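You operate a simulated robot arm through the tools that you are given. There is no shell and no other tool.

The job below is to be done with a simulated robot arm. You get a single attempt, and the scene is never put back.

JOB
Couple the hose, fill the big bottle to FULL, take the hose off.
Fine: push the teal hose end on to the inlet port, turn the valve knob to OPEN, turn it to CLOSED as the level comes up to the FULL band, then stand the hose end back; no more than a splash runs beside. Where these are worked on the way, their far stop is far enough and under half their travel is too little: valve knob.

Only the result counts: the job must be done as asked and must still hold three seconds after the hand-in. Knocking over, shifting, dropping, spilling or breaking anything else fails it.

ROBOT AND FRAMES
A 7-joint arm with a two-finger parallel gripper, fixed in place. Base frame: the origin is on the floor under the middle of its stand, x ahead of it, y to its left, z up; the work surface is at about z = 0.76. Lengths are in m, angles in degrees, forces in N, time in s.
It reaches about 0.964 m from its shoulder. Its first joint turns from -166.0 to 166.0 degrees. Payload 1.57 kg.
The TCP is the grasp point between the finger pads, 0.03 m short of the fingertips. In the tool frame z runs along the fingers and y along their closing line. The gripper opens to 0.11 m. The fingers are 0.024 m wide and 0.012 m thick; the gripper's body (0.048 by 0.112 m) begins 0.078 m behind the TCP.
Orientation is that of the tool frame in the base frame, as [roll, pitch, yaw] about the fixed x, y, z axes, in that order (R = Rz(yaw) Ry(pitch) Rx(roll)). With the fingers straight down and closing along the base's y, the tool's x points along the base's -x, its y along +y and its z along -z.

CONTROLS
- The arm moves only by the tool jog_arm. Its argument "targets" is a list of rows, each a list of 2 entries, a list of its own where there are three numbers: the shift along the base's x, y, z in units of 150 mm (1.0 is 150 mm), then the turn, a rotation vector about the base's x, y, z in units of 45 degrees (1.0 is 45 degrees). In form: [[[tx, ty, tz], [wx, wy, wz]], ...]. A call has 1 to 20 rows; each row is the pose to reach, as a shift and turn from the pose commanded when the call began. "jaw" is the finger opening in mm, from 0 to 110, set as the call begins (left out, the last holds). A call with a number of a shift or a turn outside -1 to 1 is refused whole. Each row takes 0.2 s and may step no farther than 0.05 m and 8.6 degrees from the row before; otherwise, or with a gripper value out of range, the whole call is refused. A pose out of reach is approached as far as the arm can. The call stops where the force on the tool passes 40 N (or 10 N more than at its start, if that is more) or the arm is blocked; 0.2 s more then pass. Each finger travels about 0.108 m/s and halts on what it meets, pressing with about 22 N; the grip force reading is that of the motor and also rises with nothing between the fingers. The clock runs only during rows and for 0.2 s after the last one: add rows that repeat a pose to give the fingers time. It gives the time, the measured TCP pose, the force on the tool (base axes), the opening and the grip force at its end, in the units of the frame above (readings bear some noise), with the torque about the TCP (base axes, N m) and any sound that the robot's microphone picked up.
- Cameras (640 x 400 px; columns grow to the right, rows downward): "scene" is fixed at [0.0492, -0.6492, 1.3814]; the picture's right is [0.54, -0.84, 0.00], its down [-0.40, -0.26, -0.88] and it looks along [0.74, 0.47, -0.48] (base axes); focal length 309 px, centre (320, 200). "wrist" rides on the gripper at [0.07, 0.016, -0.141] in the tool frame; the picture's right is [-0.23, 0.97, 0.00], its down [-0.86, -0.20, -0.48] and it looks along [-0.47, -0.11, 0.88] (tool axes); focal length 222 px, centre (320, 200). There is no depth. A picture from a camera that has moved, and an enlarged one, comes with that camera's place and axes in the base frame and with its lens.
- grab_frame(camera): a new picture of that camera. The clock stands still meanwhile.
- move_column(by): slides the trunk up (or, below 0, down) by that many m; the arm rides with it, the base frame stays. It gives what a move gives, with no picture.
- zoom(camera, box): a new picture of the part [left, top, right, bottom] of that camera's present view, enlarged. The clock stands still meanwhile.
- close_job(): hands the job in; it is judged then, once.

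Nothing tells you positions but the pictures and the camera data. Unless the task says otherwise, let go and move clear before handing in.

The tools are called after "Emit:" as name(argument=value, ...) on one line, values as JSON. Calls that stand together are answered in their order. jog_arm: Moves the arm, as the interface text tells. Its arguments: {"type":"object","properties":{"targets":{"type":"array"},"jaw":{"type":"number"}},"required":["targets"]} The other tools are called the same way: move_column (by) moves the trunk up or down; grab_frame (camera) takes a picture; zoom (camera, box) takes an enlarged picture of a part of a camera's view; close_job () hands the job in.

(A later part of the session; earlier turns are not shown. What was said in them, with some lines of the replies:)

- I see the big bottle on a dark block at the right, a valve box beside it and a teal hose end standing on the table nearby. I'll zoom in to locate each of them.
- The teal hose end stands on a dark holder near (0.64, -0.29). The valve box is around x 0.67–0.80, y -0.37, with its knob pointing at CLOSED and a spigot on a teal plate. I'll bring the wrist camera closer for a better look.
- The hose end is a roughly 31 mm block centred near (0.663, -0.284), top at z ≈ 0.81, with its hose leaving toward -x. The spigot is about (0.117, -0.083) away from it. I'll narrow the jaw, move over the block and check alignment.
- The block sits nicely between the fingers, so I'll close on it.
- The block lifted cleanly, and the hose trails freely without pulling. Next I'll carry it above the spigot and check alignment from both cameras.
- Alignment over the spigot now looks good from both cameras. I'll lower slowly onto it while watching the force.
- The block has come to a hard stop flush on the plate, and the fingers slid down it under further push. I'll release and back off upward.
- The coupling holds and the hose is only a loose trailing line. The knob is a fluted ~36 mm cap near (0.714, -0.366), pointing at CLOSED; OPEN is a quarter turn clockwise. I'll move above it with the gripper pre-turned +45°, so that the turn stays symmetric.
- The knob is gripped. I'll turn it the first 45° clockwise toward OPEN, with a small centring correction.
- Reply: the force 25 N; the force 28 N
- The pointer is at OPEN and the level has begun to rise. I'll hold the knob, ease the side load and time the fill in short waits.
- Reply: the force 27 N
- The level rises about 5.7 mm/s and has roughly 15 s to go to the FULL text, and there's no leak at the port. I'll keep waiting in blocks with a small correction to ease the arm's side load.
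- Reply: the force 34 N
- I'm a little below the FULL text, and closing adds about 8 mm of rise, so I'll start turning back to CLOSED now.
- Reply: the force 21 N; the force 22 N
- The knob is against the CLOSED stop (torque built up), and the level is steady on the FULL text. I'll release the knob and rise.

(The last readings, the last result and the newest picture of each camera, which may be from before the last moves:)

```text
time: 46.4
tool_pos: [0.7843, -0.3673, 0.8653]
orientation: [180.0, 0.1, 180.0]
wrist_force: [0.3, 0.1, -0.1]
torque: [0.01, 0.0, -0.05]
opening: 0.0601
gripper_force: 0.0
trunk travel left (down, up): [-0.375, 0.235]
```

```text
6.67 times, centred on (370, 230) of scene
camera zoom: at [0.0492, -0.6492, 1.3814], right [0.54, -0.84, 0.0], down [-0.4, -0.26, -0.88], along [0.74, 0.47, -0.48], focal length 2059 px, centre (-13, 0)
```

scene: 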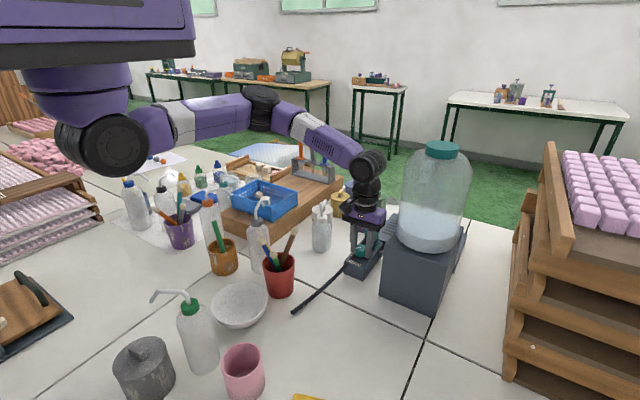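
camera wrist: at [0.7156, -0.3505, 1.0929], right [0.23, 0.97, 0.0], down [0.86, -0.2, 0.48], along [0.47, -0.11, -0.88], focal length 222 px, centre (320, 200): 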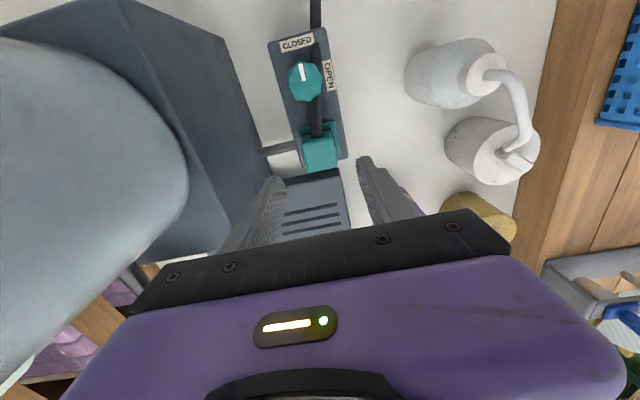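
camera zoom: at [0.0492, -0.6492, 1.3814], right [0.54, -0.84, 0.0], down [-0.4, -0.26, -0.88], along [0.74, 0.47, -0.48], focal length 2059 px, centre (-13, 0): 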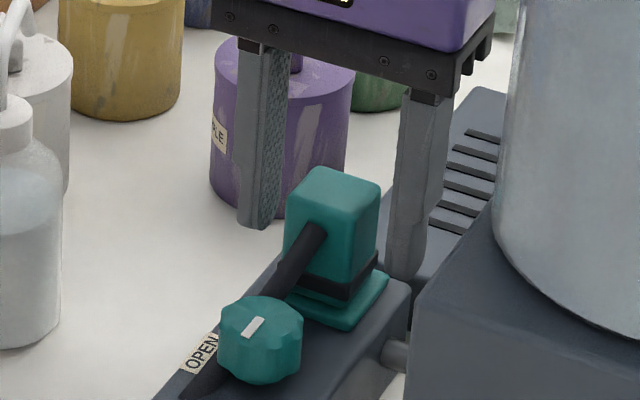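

The fingers straddle the block; I'll grip it and pull straight up off the spigot.

Emit:
jog_arm(targets=[[[0, 0, 0], [0, 0, 0]], [[0, 0, 0], [0, 0, 0]], [[0, 0, 0], [0, 0, 0]]], jaw=10)

Emit:
jog_arm(targets=[[[0, 0, 0.03], [0, 0, 0]], [[0, 0, 0.07], [0, 0, 0]], [[0, 0, 0.13], [0, 0, 0]], [[0, 0, 0.2], [0, 0, 0]], [[0, 0, 0.3], [0, 0, 0]], [[0, 0, 0.4], [0, 0, 0]], [[0, 0, 0.4], [0, 0, 0]]], jaw=10)

Emit:
grab_frame(camera="wrist")

Emit:
zoom(camera="scene", box=[330, 200, 410, 260])

```text
time: 47.2
tool_pos: [0.7859, -0.3666, 0.8653]
orientation: [-179.9, 0.0, -180.0]
wrist_force: [0.0, 1.0, 0.0]
torque: [0.02, -0.04, -0.02]
opening: 0.0338
gripper_force: 22.4
trunk travel left (down, up): [-0.375, 0.235]
```

```text
time: 48.8
tool_pos: [0.7851, -0.3677, 0.9271]
orientation: [-180.0, 0.0, -179.9]
wrist_force: [0.2, 0.2, -0.5]
torque: [0.01, 0.01, 0.0]
opening: 0.0333
gripper_force: 22.3
trunk travel left (down, up): [-0.375, 0.235]
```

```text
taken
camera wrist: at [0.7154, -0.3502, 1.0681], right [0.23, 0.97, 0.0], down [0.86, -0.2, 0.48], along [0.47, -0.11, -0.88], focal length 222 px, centre (320, 200)
```

wrist: 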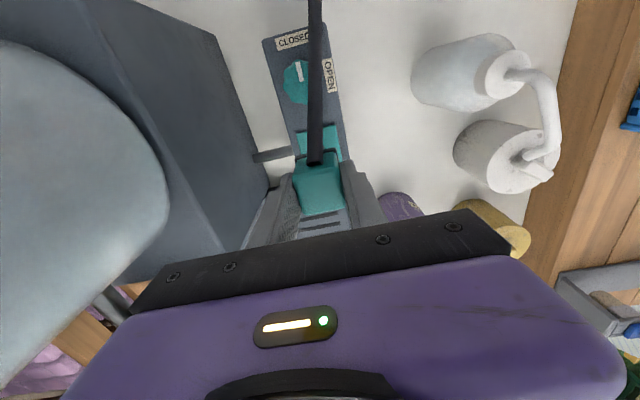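

```text
6.67 times, centred on (370, 230) of scene
camera zoom: at [0.0492, -0.6492, 1.3814], right [0.54, -0.84, 0.0], down [-0.4, -0.26, -0.88], along [0.74, 0.47, -0.48], focal length 2059 px, centre (-13, 0)
```

zoom: 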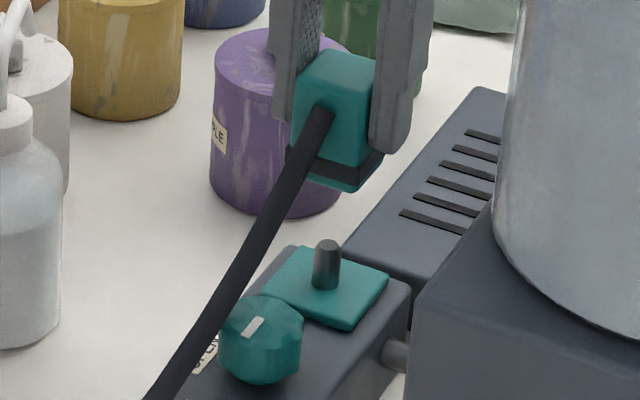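

The hose end is off the spigot with nothing dripping. I'll carry it back over its original spot.

Emit:
jog_arm(targets=[[[-0.1, 0.07, 0], [0, 0, 0]], [[-0.28, 0.195, 0], [0, 0, 0]], [[-0.46, 0.32, 0], [0, 0, 0]], [[-0.64, 0.445, 0], [0, 0, 0]], [[-0.76, 0.53, 0], [0, 0, 0]], [[-0.795, 0.553, 0], [0, 0, 0]], [[-0.795, 0.553, -0.1], [0, 0, 0]], [[-0.795, 0.553, -0.3], [0, 0, 0]], [[-0.795, 0.553, -0.5], [0, 0, 0]], [[-0.795, 0.553, -0.6], [0, 0, 0]], [[-0.795, 0.553, -0.6], [0, 0, 0]]], jaw=10)

Emit:
grab_frame(camera="wrist")

Emit:
zoom(camera="scene", box=[270, 200, 430, 300])

Emit:
zoom(camera="scene", box=[305, 235, 355, 275])

```text
time: 51.2
tool_pos: [0.6654, -0.2852, 0.8355]
orientation: [-180.0, 0.0, 180.0]
wrist_force: [-0.8, 1.3, -0.5]
torque: [0.01, 0.0, 0.02]
opening: 0.0337
gripper_force: 22.1
trunk travel left (down, up): [-0.375, 0.235]
```

```text
taken
camera wrist: at [0.5961, -0.2673, 0.977], right [0.23, 0.97, 0.0], down [0.86, -0.2, 0.48], along [0.47, -0.11, -0.88], focal length 222 px, centre (320, 200)
```

wrist: 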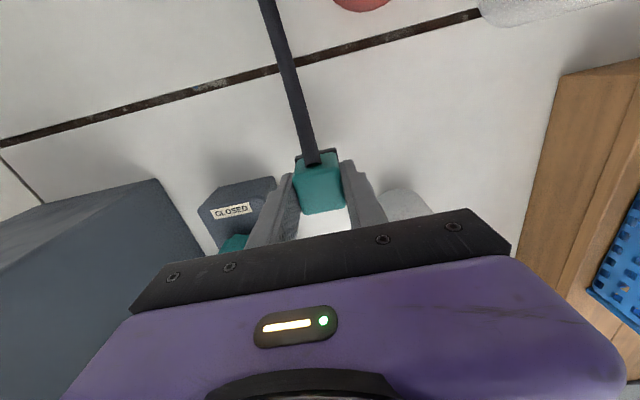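

```text
4.00 times, centred on (350, 250) of scene
camera zoom: at [0.0492, -0.6492, 1.3814], right [0.54, -0.84, 0.0], down [-0.4, -0.26, -0.88], along [0.74, 0.47, -0.48], focal length 1235 px, centre (200, 0)
```

zoom: 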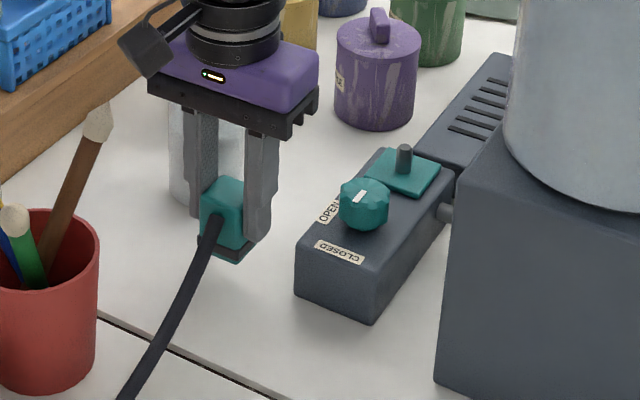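

```text
10.00 times, centred on (330, 255) of scene
camera zoom: at [0.0492, -0.6492, 1.3814], right [0.54, -0.84, 0.0], down [-0.4, -0.26, -0.88], along [0.74, 0.47, -0.48], focal length 3088 px, centre (220, -350)
```

zoom: 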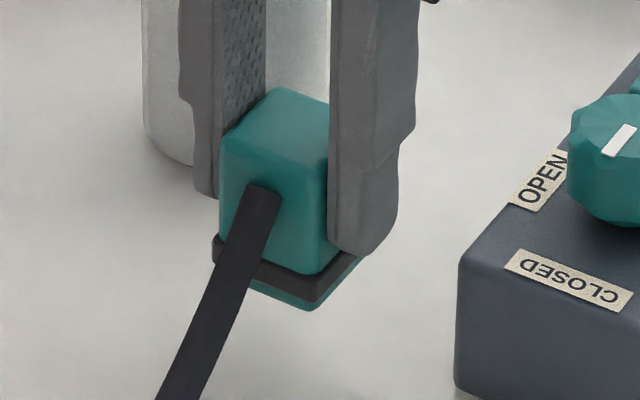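

Emit:
jog_arm(targets=[[[0, 0, -0.07], [0, 0, 0]], [[0, 0, -0.13], [0, 0, 0]], [[0, 0, -0.155], [0, 0, 0]], [[0, 0, -0.167], [0, 0, 0]], [[0, 0, -0.173], [0, 0, 0]]], jaw=10)

Emit:
zoom(camera="scene", box=[305, 235, 355, 275])

```text
time: 52.4
tool_pos: [0.6655, -0.2836, 0.81]
orientation: [179.9, 0.0, -179.9]
wrist_force: [0.0, -0.1, -0.1]
torque: [0.01, 0.04, -0.01]
opening: 0.0336
gripper_force: 22.0
trunk travel left (down, up): [-0.375, 0.235]
```

```text
10.00 times, centred on (330, 255) of scene
camera zoom: at [0.0492, -0.6492, 1.3814], right [0.54, -0.84, 0.0], down [-0.4, -0.26, -0.88], along [0.74, 0.47, -0.48], focal length 3088 px, centre (220, -350)
```

zoom: 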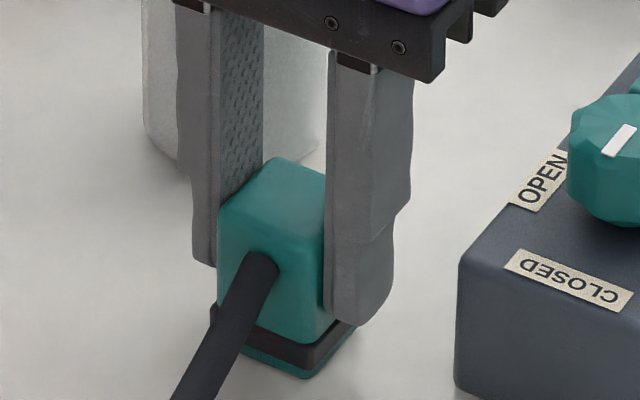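

Emit:
jog_arm(targets=[[[0, 0, -0.005], [0, 0, 0]], [[0, 0, -0.01], [0, 0, 0]], [[0, 0, -0.01], [0, 0, 0]]], jaw=10)

```text
time: 53.2
tool_pos: [0.667, -0.285, 0.8098]
orientation: [-179.9, 0.0, -180.0]
wrist_force: [0.0, 4.5, 24.6]
torque: [0.27, 0.24, 0.01]
opening: 0.0335
gripper_force: 21.6
trunk travel left (down, up): [-0.375, 0.235]
```

The base is on the table, with contact force felt. I'll ease off, open the jaw and retreat upward.

Emit:
jog_arm(targets=[[[0, 0, 0.005], [0, 0, 0]], [[0, 0, 0.005], [0, 0, 0]]], jaw=10)

Emit:
jog_arm(targets=[[[0, 0, 0], [0, 0, 0]], [[0, 0, 0], [0, 0, 0]], [[0, 0, 0], [0, 0, 0]]], jaw=52)

Emit:
zoom(camera="scene", box=[305, 235, 355, 275])

Emit:
zoom(camera="wrist", box=[240, 100, 400, 210])

```text
time: 53.8
tool_pos: [0.6659, -0.284, 0.8094]
orientation: [-180.0, 0.1, 179.9]
wrist_force: [1.6, 4.9, 21.2]
torque: [0.17, -0.02, 0.01]
opening: 0.0336
gripper_force: 22.1
trunk travel left (down, up): [-0.375, 0.235]
```

```text
time: 54.6
tool_pos: [0.6665, -0.2841, 0.8087]
orientation: [180.0, 0.0, -180.0]
wrist_force: [0.0, 0.1, 1.1]
torque: [0.04, 0.02, -0.01]
opening: 0.0518
gripper_force: 0.1
trunk travel left (down, up): [-0.375, 0.235]
```

```text
10.00 times, centred on (330, 255) of scene
camera zoom: at [0.0492, -0.6492, 1.3814], right [0.54, -0.84, 0.0], down [-0.4, -0.26, -0.88], along [0.74, 0.47, -0.48], focal length 3088 px, centre (220, -350)
```

zoom: 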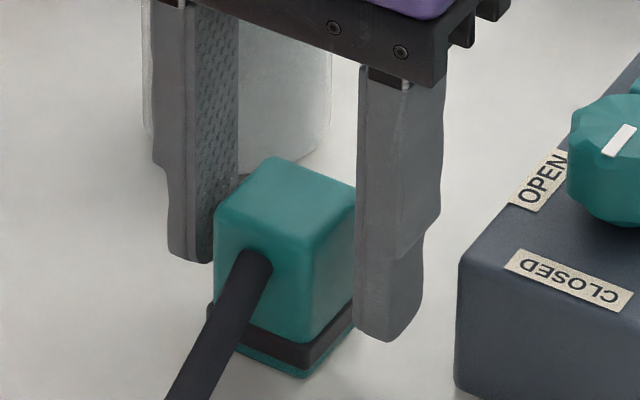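

```text
3.64 times, centred on (320, 155) of wrist
camera zoom: at [0.5964, -0.2671, 0.9495], right [0.23, 0.97, 0.0], down [0.86, -0.2, 0.48], along [0.47, -0.11, -0.88], focal length 808 px, centre (320, 364)
```

zoom: 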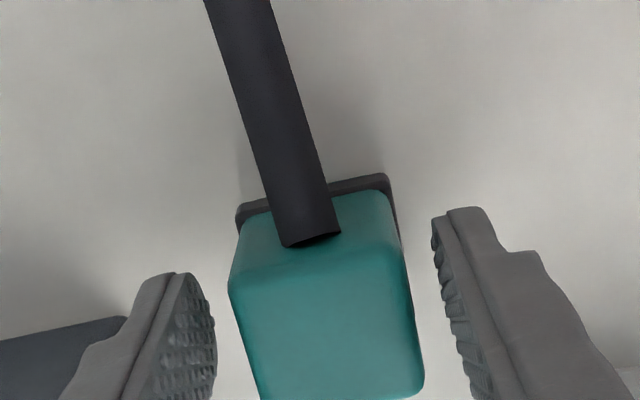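

Emit:
jog_arm(targets=[[[0, 0, 0.15], [0, 0, 0]], [[0, 0, 0.4], [0, 0, 0]], [[0, 0, 0.7], [0, 0, 0]], [[0, 0, 1.0], [0, 0, 0]], [[0, 0, 1.0], [0, 0, 0]]], jaw=52)

Emit:
jog_arm(targets=[[[-0.1, 0, 0.2], [0, 0, 0]], [[-0.35, -0.1, 0.4], [0, 0, 0]], [[-0.65, -0.2, 0.6], [0, 0, 0]], [[-0.9, -0.3, 0.7], [0, 0, 0]], [[-0.9, -0.3, 0.7], [0, 0, 0]], [[-0.9, -0.3, 0.7], [0, 0, 0]]], jaw=52)

Emit:
grab_frame(camera="scene")

Emit:
grab_frame(camera="wrist")

Emit:
zoom(camera="scene", box=[270, 200, 430, 300])

Emit:
zoom(camera="scene", box=[400, 150, 480, 210])

```text
time: 55.8
tool_pos: [0.6658, -0.2852, 0.9591]
orientation: [-179.9, 0.0, -180.0]
wrist_force: [-0.2, 1.0, -0.3]
torque: [-0.04, 0.02, -0.02]
opening: 0.0517
gripper_force: 0.0
trunk travel left (down, up): [-0.375, 0.235]
```

```text
refused: row 2 steps farther than a row can; nothing moved
```

```text
taken
```

scene: 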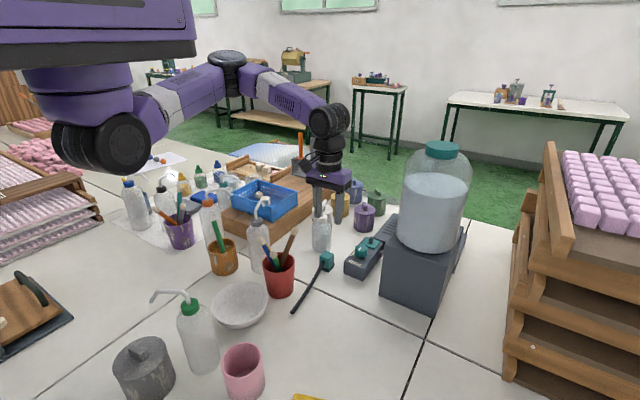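

```text
taken
camera wrist: at [0.5961, -0.2673, 1.1008], right [0.23, 0.97, 0.0], down [0.86, -0.2, 0.48], along [0.47, -0.11, -0.88], focal length 222 px, centre (320, 200)
```

wrist: 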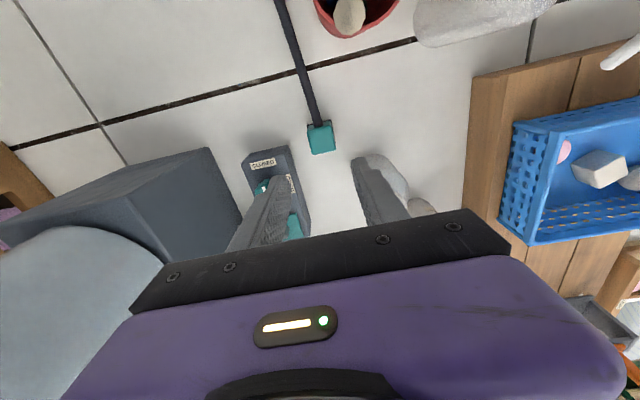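

```text
4.00 times, centred on (350, 250) of scene
camera zoom: at [0.0492, -0.6492, 1.3814], right [0.54, -0.84, 0.0], down [-0.4, -0.26, -0.88], along [0.74, 0.47, -0.48], focal length 1235 px, centre (200, 0)
```

zoom: 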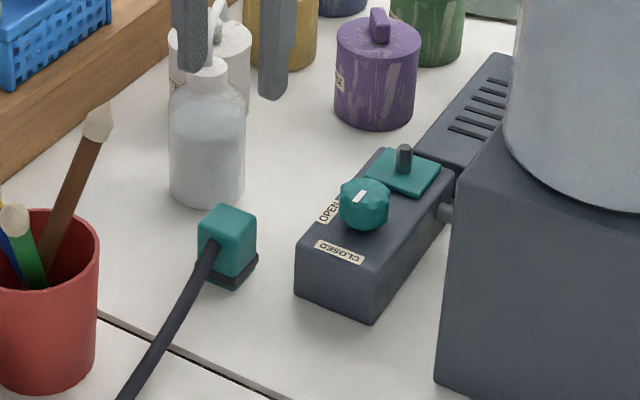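

```text
6.67 times, centred on (440, 180) of scene
camera zoom: at [0.0492, -0.6492, 1.3814], right [0.54, -0.84, 0.0], down [-0.4, -0.26, -0.88], along [0.74, 0.47, -0.48], focal length 2059 px, centre (-480, 333)
```

zoom: 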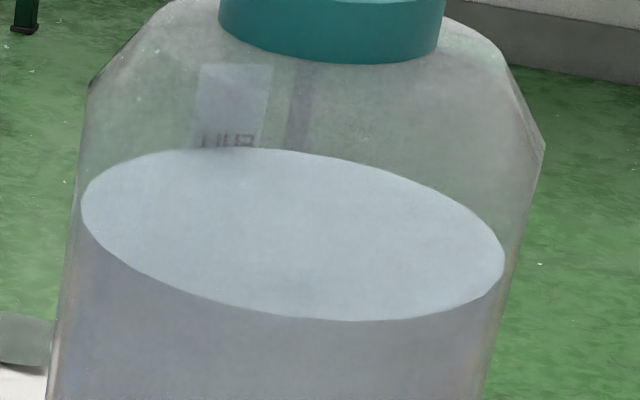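

Everything is in place: the hose end stands on its spot, the knob points to CLOSED, and the level is steady at the FULL text. I'll back the arm away a bit further and take a last look.

Emit:
jog_arm(targets=[[[0, 0, 0.25], [0, 0, 0]], [[-0.1, -0.05, 0.5], [0, 0, 0]], [[-0.3, -0.1, 0.7], [0, 0, 0]], [[-0.5, -0.15, 0.85], [0, 0, 0]], [[-0.7, -0.2, 0.9], [0, 0, 0]], [[-0.7, -0.2, 0.9], [0, 0, 0]], [[-0.7, -0.2, 0.9], [0, 0, 0]], [[-0.7, -0.2, 0.9], [0, 0, 0]]], jaw=52)

Emit:
grab_frame(camera="scene")

Emit:
zoom(camera="scene", box=[270, 200, 430, 300])

Emit:
zoom(camera="scene", box=[400, 150, 480, 210])

```text
time: 57.6
tool_pos: [0.5608, -0.317, 1.0949]
orientation: [-180.0, 0.0, -180.0]
wrist_force: [0.1, 0.6, -0.8]
torque: [0.0, 0.01, -0.01]
opening: 0.0519
gripper_force: 0.0
trunk travel left (down, up): [-0.375, 0.235]
```

```text
taken
```

scene: 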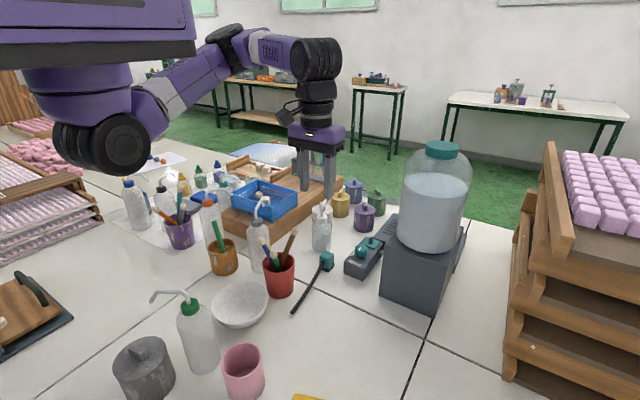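

```text
4.00 times, centred on (350, 250) of scene
camera zoom: at [0.0492, -0.6492, 1.3814], right [0.54, -0.84, 0.0], down [-0.4, -0.26, -0.88], along [0.74, 0.47, -0.48], focal length 1235 px, centre (200, 0)
```

zoom: 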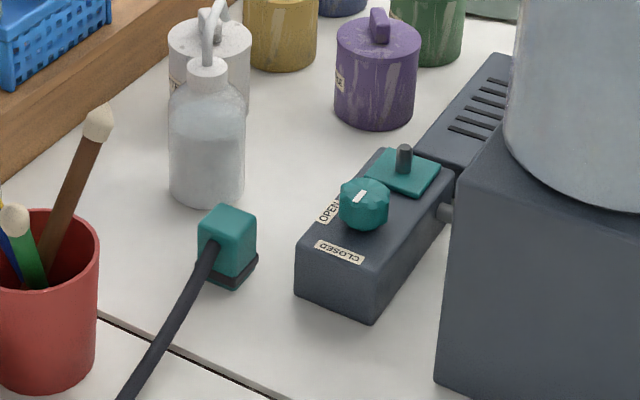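

```text
6.67 times, centred on (440, 180) of scene
camera zoom: at [0.0492, -0.6492, 1.3814], right [0.54, -0.84, 0.0], down [-0.4, -0.26, -0.88], along [0.74, 0.47, -0.48], focal length 2059 px, centre (-480, 333)
```

zoom: 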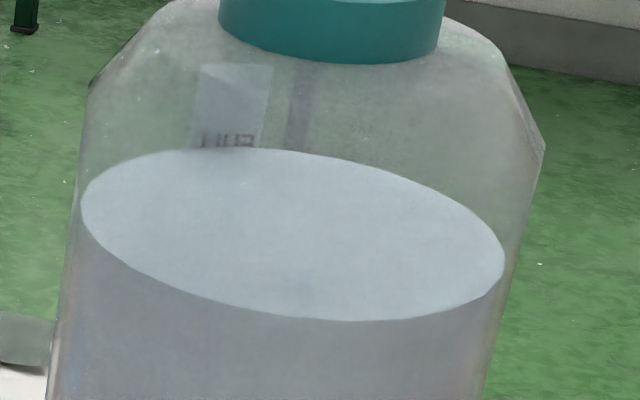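

The level holds at the FULL mark, the valve is CLOSED, the hose end stands upright in its place, and the table is dry with the arm clear. I'm handing the job in.

Emit:
close_job()

```text
The job is handed in.
```

I coupled the hose, filled the big bottle to FULL and took the hose off again. The job is handed in, but I haven't been told whether it passed.

- **Level:** it stopped on the FULL lettering and stayed there through my last picture, about 17 s after the valve was closed. I judged it only from the scene camera, looking through the bottle at the back of the label.
- **Valve:** I turned the knob fully to OPEN, then back to CLOSED against its stop.
- **Hose end:** it stands upright on the table within a couple of millimetres of where it started.
- **Spills and other objects:** I saw no water on the table or at the port in the pictures, and nothing else was knocked or moved. The arm was clear of everything at hand-in.
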